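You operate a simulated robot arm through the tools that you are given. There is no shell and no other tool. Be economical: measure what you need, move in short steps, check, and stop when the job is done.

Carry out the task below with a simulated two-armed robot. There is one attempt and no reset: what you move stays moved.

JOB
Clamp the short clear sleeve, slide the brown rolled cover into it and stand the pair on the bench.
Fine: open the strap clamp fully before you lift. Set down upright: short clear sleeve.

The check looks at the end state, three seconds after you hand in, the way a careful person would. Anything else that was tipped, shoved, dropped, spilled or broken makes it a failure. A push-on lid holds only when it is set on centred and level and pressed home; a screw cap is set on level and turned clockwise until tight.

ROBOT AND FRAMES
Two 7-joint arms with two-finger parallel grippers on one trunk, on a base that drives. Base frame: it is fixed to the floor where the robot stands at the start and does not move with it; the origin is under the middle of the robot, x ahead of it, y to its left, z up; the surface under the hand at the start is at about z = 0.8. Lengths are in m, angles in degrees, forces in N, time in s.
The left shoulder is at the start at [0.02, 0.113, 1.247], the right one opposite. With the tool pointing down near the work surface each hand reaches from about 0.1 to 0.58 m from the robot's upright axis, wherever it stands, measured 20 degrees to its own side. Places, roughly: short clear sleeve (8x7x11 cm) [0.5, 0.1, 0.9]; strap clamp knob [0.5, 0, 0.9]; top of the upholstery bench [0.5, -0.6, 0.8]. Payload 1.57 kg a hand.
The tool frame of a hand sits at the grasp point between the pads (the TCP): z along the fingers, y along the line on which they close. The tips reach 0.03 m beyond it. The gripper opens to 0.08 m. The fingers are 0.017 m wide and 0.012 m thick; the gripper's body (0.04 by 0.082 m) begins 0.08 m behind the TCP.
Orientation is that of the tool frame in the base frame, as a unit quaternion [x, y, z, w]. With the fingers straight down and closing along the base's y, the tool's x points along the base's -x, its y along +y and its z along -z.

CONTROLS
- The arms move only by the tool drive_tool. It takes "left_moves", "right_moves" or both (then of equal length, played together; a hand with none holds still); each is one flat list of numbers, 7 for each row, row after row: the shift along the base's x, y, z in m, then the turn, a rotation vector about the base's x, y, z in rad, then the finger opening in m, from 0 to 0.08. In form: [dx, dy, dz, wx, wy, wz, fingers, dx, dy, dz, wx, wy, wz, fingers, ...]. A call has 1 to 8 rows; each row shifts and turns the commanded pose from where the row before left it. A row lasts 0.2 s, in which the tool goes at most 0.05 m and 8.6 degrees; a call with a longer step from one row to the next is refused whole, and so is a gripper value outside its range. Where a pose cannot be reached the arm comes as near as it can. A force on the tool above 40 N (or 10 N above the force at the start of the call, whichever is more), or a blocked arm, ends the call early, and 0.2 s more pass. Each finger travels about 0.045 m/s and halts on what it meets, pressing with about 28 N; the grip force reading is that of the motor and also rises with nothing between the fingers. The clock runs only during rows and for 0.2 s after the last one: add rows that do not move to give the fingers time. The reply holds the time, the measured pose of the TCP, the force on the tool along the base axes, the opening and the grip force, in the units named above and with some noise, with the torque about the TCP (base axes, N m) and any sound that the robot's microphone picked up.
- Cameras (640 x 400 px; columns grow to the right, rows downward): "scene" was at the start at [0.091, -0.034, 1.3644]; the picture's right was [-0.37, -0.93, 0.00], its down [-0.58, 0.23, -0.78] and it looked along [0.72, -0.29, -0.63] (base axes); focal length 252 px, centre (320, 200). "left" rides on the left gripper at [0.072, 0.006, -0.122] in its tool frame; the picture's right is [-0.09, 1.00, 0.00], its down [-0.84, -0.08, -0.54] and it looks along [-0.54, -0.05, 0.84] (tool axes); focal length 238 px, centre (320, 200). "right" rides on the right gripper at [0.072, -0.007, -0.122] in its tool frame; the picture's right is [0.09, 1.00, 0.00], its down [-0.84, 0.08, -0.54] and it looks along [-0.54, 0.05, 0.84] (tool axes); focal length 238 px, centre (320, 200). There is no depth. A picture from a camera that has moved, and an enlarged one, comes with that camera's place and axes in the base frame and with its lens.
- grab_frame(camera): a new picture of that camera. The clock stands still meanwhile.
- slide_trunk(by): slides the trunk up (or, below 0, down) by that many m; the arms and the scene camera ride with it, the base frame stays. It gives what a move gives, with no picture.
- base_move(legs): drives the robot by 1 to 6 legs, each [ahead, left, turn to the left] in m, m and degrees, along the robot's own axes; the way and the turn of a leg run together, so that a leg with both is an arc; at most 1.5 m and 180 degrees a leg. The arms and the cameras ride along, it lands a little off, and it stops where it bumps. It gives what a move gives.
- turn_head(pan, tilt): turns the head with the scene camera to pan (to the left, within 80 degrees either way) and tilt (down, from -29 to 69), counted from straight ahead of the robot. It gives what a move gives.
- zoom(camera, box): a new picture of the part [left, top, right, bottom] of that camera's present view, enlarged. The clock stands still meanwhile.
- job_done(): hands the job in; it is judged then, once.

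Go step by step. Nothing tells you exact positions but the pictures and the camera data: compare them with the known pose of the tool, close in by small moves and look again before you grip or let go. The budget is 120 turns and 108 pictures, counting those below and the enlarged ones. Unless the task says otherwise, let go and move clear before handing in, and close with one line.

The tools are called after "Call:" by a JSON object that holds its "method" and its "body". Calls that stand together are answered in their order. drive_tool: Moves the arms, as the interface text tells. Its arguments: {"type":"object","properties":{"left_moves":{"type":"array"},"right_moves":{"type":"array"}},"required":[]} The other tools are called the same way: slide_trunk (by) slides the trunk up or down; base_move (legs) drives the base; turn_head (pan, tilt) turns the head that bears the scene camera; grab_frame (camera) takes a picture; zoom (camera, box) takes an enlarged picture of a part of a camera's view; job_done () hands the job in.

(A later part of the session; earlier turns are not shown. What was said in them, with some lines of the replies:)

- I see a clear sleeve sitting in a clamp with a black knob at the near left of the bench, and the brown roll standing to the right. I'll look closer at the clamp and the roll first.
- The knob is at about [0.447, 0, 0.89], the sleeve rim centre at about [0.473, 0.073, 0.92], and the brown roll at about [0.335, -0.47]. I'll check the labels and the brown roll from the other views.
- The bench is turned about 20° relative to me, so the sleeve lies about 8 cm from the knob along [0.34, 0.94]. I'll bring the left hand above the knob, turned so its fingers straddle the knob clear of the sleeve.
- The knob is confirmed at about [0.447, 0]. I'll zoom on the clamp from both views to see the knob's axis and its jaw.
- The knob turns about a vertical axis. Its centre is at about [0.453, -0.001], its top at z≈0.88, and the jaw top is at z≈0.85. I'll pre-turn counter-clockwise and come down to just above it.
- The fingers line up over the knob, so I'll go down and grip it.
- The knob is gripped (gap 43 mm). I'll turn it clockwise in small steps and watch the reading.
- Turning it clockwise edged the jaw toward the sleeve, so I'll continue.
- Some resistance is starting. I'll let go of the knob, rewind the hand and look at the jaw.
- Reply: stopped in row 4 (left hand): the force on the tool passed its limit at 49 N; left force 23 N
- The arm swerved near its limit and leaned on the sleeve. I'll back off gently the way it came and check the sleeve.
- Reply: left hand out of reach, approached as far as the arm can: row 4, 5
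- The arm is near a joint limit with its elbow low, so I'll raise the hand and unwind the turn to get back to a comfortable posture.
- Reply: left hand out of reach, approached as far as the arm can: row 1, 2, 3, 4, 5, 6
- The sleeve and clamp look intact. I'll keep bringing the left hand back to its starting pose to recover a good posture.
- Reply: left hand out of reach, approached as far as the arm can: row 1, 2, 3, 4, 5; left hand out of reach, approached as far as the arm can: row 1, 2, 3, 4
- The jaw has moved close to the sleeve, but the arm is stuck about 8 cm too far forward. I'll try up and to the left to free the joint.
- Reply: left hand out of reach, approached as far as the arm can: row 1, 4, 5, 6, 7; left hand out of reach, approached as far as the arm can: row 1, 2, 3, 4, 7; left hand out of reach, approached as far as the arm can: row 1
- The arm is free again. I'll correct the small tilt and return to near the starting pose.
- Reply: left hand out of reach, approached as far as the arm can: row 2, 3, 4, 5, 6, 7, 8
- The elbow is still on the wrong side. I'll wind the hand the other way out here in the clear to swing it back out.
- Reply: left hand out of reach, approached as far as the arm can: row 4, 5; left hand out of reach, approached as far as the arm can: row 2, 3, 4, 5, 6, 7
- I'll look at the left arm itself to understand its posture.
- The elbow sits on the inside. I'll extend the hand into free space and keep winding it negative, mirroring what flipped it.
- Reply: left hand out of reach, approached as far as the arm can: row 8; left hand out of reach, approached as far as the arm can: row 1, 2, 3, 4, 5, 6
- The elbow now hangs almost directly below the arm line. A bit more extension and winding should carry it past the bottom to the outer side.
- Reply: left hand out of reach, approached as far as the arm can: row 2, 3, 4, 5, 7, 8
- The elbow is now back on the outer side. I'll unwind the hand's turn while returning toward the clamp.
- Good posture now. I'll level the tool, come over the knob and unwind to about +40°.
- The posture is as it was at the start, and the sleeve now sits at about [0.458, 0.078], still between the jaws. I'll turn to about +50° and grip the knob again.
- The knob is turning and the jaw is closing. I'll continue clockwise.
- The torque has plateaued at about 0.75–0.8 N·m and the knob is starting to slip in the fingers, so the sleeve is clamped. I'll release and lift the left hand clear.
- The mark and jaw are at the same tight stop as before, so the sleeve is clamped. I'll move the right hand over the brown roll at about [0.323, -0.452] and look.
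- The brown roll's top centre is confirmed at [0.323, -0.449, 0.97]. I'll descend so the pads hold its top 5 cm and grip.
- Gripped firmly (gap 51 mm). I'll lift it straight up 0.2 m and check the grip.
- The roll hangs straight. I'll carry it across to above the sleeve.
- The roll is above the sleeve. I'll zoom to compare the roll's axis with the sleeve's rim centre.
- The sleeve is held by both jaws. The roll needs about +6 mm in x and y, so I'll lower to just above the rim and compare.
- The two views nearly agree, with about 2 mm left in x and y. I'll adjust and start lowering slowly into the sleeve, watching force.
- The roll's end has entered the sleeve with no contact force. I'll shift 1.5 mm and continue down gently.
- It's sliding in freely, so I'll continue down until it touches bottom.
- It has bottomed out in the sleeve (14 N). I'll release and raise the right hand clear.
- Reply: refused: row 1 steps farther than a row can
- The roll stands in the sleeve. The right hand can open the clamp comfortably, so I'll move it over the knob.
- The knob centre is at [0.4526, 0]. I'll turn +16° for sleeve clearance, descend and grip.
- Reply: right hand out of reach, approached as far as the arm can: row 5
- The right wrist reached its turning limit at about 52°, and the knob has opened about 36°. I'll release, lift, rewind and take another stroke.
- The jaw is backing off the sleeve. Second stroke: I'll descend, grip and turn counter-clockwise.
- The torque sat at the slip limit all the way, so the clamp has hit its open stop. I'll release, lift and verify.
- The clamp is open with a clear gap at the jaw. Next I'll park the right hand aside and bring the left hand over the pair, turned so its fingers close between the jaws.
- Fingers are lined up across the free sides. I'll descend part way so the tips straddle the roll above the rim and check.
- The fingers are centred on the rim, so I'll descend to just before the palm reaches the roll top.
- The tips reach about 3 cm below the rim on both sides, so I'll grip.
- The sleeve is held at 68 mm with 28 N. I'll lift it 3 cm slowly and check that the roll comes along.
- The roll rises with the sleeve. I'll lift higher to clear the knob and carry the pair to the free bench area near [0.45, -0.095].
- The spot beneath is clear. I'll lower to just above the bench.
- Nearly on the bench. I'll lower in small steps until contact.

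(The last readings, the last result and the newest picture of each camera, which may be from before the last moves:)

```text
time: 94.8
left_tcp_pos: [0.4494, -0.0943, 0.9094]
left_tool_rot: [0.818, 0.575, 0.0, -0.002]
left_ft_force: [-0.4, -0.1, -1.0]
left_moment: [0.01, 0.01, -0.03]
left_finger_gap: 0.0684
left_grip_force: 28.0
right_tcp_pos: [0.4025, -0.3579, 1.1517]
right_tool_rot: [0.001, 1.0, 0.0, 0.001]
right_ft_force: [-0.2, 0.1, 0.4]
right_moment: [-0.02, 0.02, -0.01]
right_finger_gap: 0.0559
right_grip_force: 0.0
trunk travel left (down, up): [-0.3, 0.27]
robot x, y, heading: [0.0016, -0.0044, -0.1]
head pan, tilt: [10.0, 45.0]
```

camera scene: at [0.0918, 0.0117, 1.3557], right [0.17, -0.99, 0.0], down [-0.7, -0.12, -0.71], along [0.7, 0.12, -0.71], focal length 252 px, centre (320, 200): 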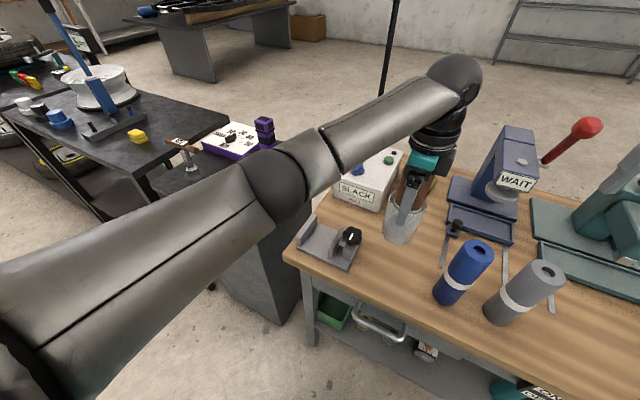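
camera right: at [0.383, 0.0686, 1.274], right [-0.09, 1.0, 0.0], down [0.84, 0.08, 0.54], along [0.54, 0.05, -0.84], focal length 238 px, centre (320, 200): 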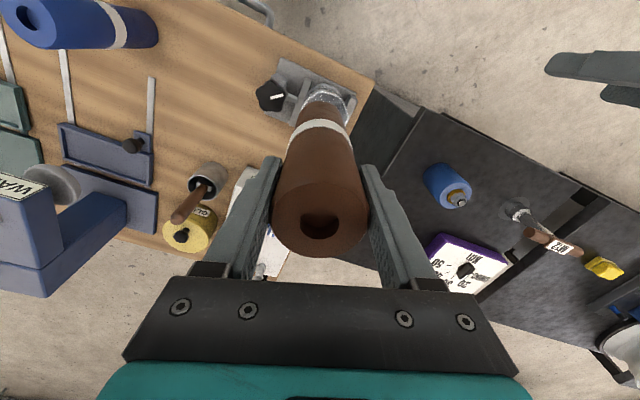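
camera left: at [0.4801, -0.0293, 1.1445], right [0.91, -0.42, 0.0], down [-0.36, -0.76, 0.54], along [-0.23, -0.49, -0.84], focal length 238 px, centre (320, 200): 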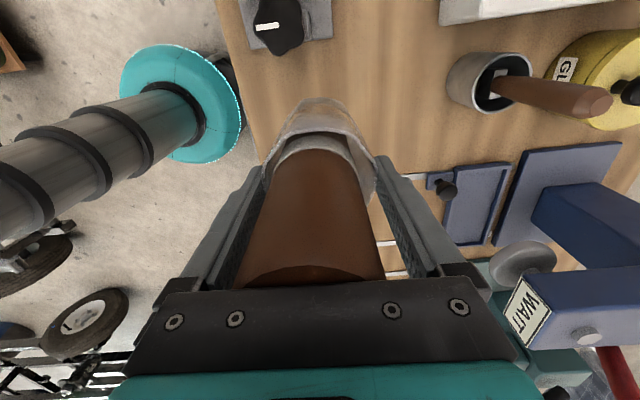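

Call:
{"method": "drive_tool", "body": {"left_moves": [0, 0, -0.002, 0, 0, 0, 0.055, 0, 0, -0.002, 0, 0, 0, 0.055, 0, 0, -0.002, 0, 0, 0, 0.055, 0, 0, 0, 0, 0, 0, 0.055]}}

Call:
{"method": "zoom", "body": {"camera": "scene", "box": [330, 150, 480, 310]}}

```text
time: 95.8
left_tcp_pos: [0.4496, -0.0957, 0.9057]
left_tool_rot: [0.819, 0.574, 0.0, -0.002]
left_ft_force: [0.1, 0.8, 0.3]
left_moment: [0.04, -0.04, 0.04]
left_finger_gap: 0.0685
left_grip_force: 28.0
right_tcp_pos: [0.4019, -0.3583, 1.1534]
right_tool_rot: [0.001, 1.0, 0.0, 0.0]
right_ft_force: [0.5, -0.1, -0.3]
right_moment: [-0.02, 0.02, -0.03]
right_finger_gap: 0.0559
right_grip_force: 0.1
trunk travel left (down, up): [-0.3, 0.27]
robot x, y, heading: [-0.0011, 0.0026, -0.1]
head pan, tilt: [10.0, 45.0]
```

```text
2.50 times, centred on (405, 230) of scene
camera zoom: at [0.0917, 0.0115, 1.3558], right [0.17, -0.99, 0.0], down [-0.7, -0.12, -0.71], along [0.7, 0.12, -0.71], focal length 629 px, centre (108, 125)
```

zoom: 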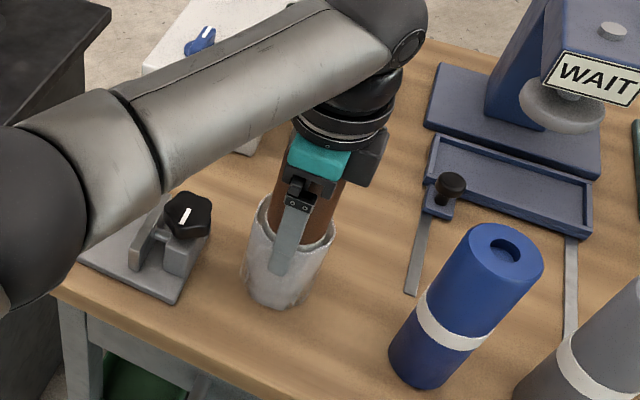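

Call:
{"method": "drive_tool", "body": {"left_moves": [0, 0, -0.002, 0, 0, 0, 0.055, 0, 0, -0.002, 0, 0, 0, 0.055, 0, 0, -0.001, 0, 0, 0, 0.055, 0, 0, 0, 0, 0, 0, 0.055]}}

```text
time: 96.8
left_tcp_pos: [0.4495, -0.0952, 0.903]
left_tool_rot: [0.818, 0.575, 0.001, 0.001]
left_ft_force: [-0.3, 3.9, 30.4]
left_moment: [0.2, 0.19, 0.04]
left_finger_gap: 0.0686
left_grip_force: 28.1
right_tcp_pos: [0.4007, -0.3574, 1.1538]
right_tool_rot: [0.001, 1.0, -0.001, 0.001]
right_ft_force: [-0.3, -0.7, 0.4]
right_moment: [-0.02, 0.03, 0.01]
right_finger_gap: 0.056
right_grip_force: 0.0
trunk travel left (down, up): [-0.3, 0.27]
robot x, y, heading: [0.0004, 0.0021, -0.1]
head pan, tilt: [10.0, 45.0]
```

Contact with the bench at 30 N. I'll ease up 2 mm, release and raise the hand straight up.

Call:
{"method": "drive_tool", "body": {"left_moves": [0, 0, 0.0015, 0, 0, 0, 0.055, 0, 0, 0, 0, 0, 0, 0.075, 0, 0, 0, 0, 0, 0, 0.08, 0, 0, 0, 0, 0, 0, 0.08, 0, 0, 0.02, 0, 0, 0, 0.08, 0, 0, 0.035, 0, 0, 0, 0.08, 0, 0, 0.04, 0, 0, 0, 0.08, 0, 0, 0.04, 0, 0, 0, 0.08]}}

Call:
{"method": "zoom", "body": {"camera": "scene", "box": [330, 150, 480, 310]}}

Call:
{"method": "grab_frame", "body": {"camera": "left"}}

```text
time: 98.6
left_tcp_pos: [0.4495, -0.0949, 1.0332]
left_tool_rot: [0.818, 0.575, 0.0, -0.003]
left_ft_force: [0.0, -0.8, 0.0]
left_moment: [-0.02, 0.01, -0.02]
left_finger_gap: 0.08
left_grip_force: 0.0
right_tcp_pos: [0.4021, -0.3573, 1.1535]
right_tool_rot: [0.001, 1.0, 0.0, 0.0]
right_ft_force: [0.9, 0.5, -0.1]
right_moment: [-0.03, 0.0, 0.0]
right_finger_gap: 0.0561
right_grip_force: 0.1
trunk travel left (down, up): [-0.3, 0.27]
robot x, y, heading: [-0.003, -0.0019, -0.3]
head pan, tilt: [10.0, 45.0]
```

```text
2.50 times, centred on (405, 230) of scene
camera zoom: at [0.0916, 0.0114, 1.3558], right [0.17, -0.99, 0.0], down [-0.7, -0.12, -0.71], along [0.7, 0.12, -0.71], focal length 629 px, centre (108, 125)
```

zoom: 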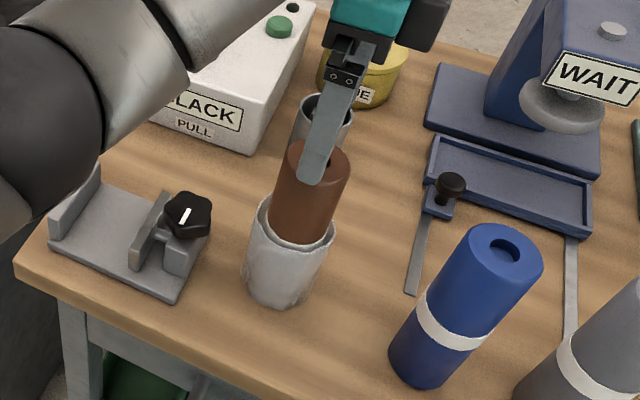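

```text
18 pictures are left
camera left: at [0.4805, -0.0293, 1.1569], right [0.91, -0.42, 0.0], down [-0.35, -0.76, 0.54], along [-0.23, -0.49, -0.84], focal length 238 px, centre (320, 200)
```

left: 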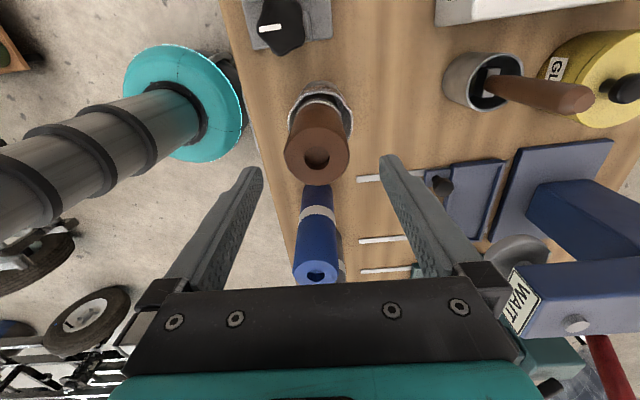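

The pair stands on the bench with the fingers clear. I'll raise the left hand and move it back to the left for a final look.

Call:
{"method": "drive_tool", "body": {"left_moves": [0, 0, 0.04, 0, 0, 0, 0.08, 0, 0, 0.04, 0, 0, 0, 0.08, -0.01, 0.04, 0, 0, 0, 0, 0.08, -0.01, 0.04, 0, 0, 0, 0, 0.08, -0.01, 0.04, 0, 0, 0, 0, 0.08, -0.01, 0.045, 0, 0, 0, 0, 0.08, 0, 0.045, 0, 0, 0, 0, 0.08, 0, 0.045, 0, 0, 0, 0, 0.08]}}

Call:
{"method": "turn_head", "body": {"pan": -15, "tilt": 45}}

Call:
{"method": "grab_frame", "body": {"camera": "scene"}}

Call:
{"method": "zoom", "body": {"camera": "scene", "box": [190, 150, 370, 290]}}

```text
time: 100.4
left_tcp_pos: [0.4096, 0.1612, 1.1173]
left_tool_rot: [0.819, 0.574, -0.002, -0.001]
left_ft_force: [-0.9, 0.1, -0.1]
left_moment: [-0.03, 0.01, -0.02]
left_finger_gap: 0.0802
left_grip_force: 0.1
right_tcp_pos: [0.4027, -0.3586, 1.1528]
right_tool_rot: [0.001, 1.0, 0.001, 0.0]
right_ft_force: [-1.5, -0.6, 0.3]
right_moment: [-0.02, 0.0, 0.0]
right_finger_gap: 0.0561
right_grip_force: 0.0
trunk travel left (down, up): [-0.3, 0.27]
robot x, y, heading: [0.0008, -0.0014, -0.2]
head pan, tilt: [10.0, 45.0]
```

```text
time: 101.3
left_tcp_pos: [0.4101, 0.1582, 1.1167]
left_tool_rot: [0.819, 0.574, 0.0, -0.002]
left_ft_force: [-0.3, 0.3, -0.5]
left_moment: [-0.01, -0.01, 0.01]
left_finger_gap: 0.0799
left_grip_force: 0.1
right_tcp_pos: [0.402, -0.3585, 1.1527]
right_tool_rot: [0.001, 1.0, -0.001, -0.001]
right_ft_force: [-0.2, 0.1, -0.1]
right_moment: [0.02, 0.03, 0.01]
right_finger_gap: 0.0559
right_grip_force: 0.1
trunk travel left (down, up): [-0.3, 0.27]
robot x, y, heading: [-0.0016, -0.0012, -0.1]
head pan, tilt: [-15.0, 45.0]
```

```text
17 pictures are left
camera scene: at [0.0901, -0.0237, 1.3558], right [-0.26, -0.97, 0.0], down [-0.68, 0.18, -0.71], along [0.68, -0.18, -0.71], focal length 252 px, centre (320, 200)
```

scene: 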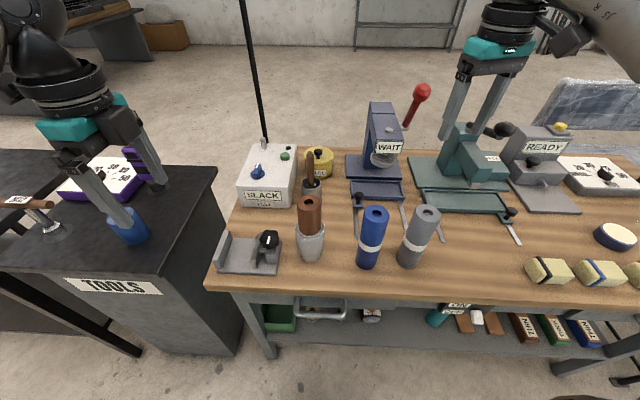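

```text
2.86 times, centred on (280, 220) of scene
camera zoom: at [0.0901, -0.0237, 1.3558], right [-0.26, -0.97, 0.0], down [-0.68, 0.18, -0.71], along [0.68, -0.18, -0.71], focal length 719 px, centre (434, 143)
```

zoom: 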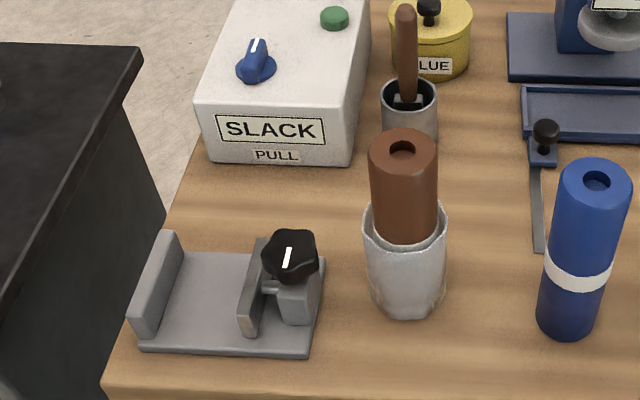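

The brown roll stands inside the upright sleeve on the bench, the clamp is open, both hands are clear and nothing else has been disturbed. I'm handing in.

Call:
{"method": "job_done", "body": {}}

```text
The job is handed in.
```

I clamped the short clear sleeve, slid the brown rolled cover down to its bottom and turned the strap clamp back to its open stop. I then lifted the pair out together and stood it upright on the bench beside the clamp. Early on, the left hand leaned on the sleeve and shifted it about 1 cm within the jaws. The last pictures show no damage and nothing else disturbed.
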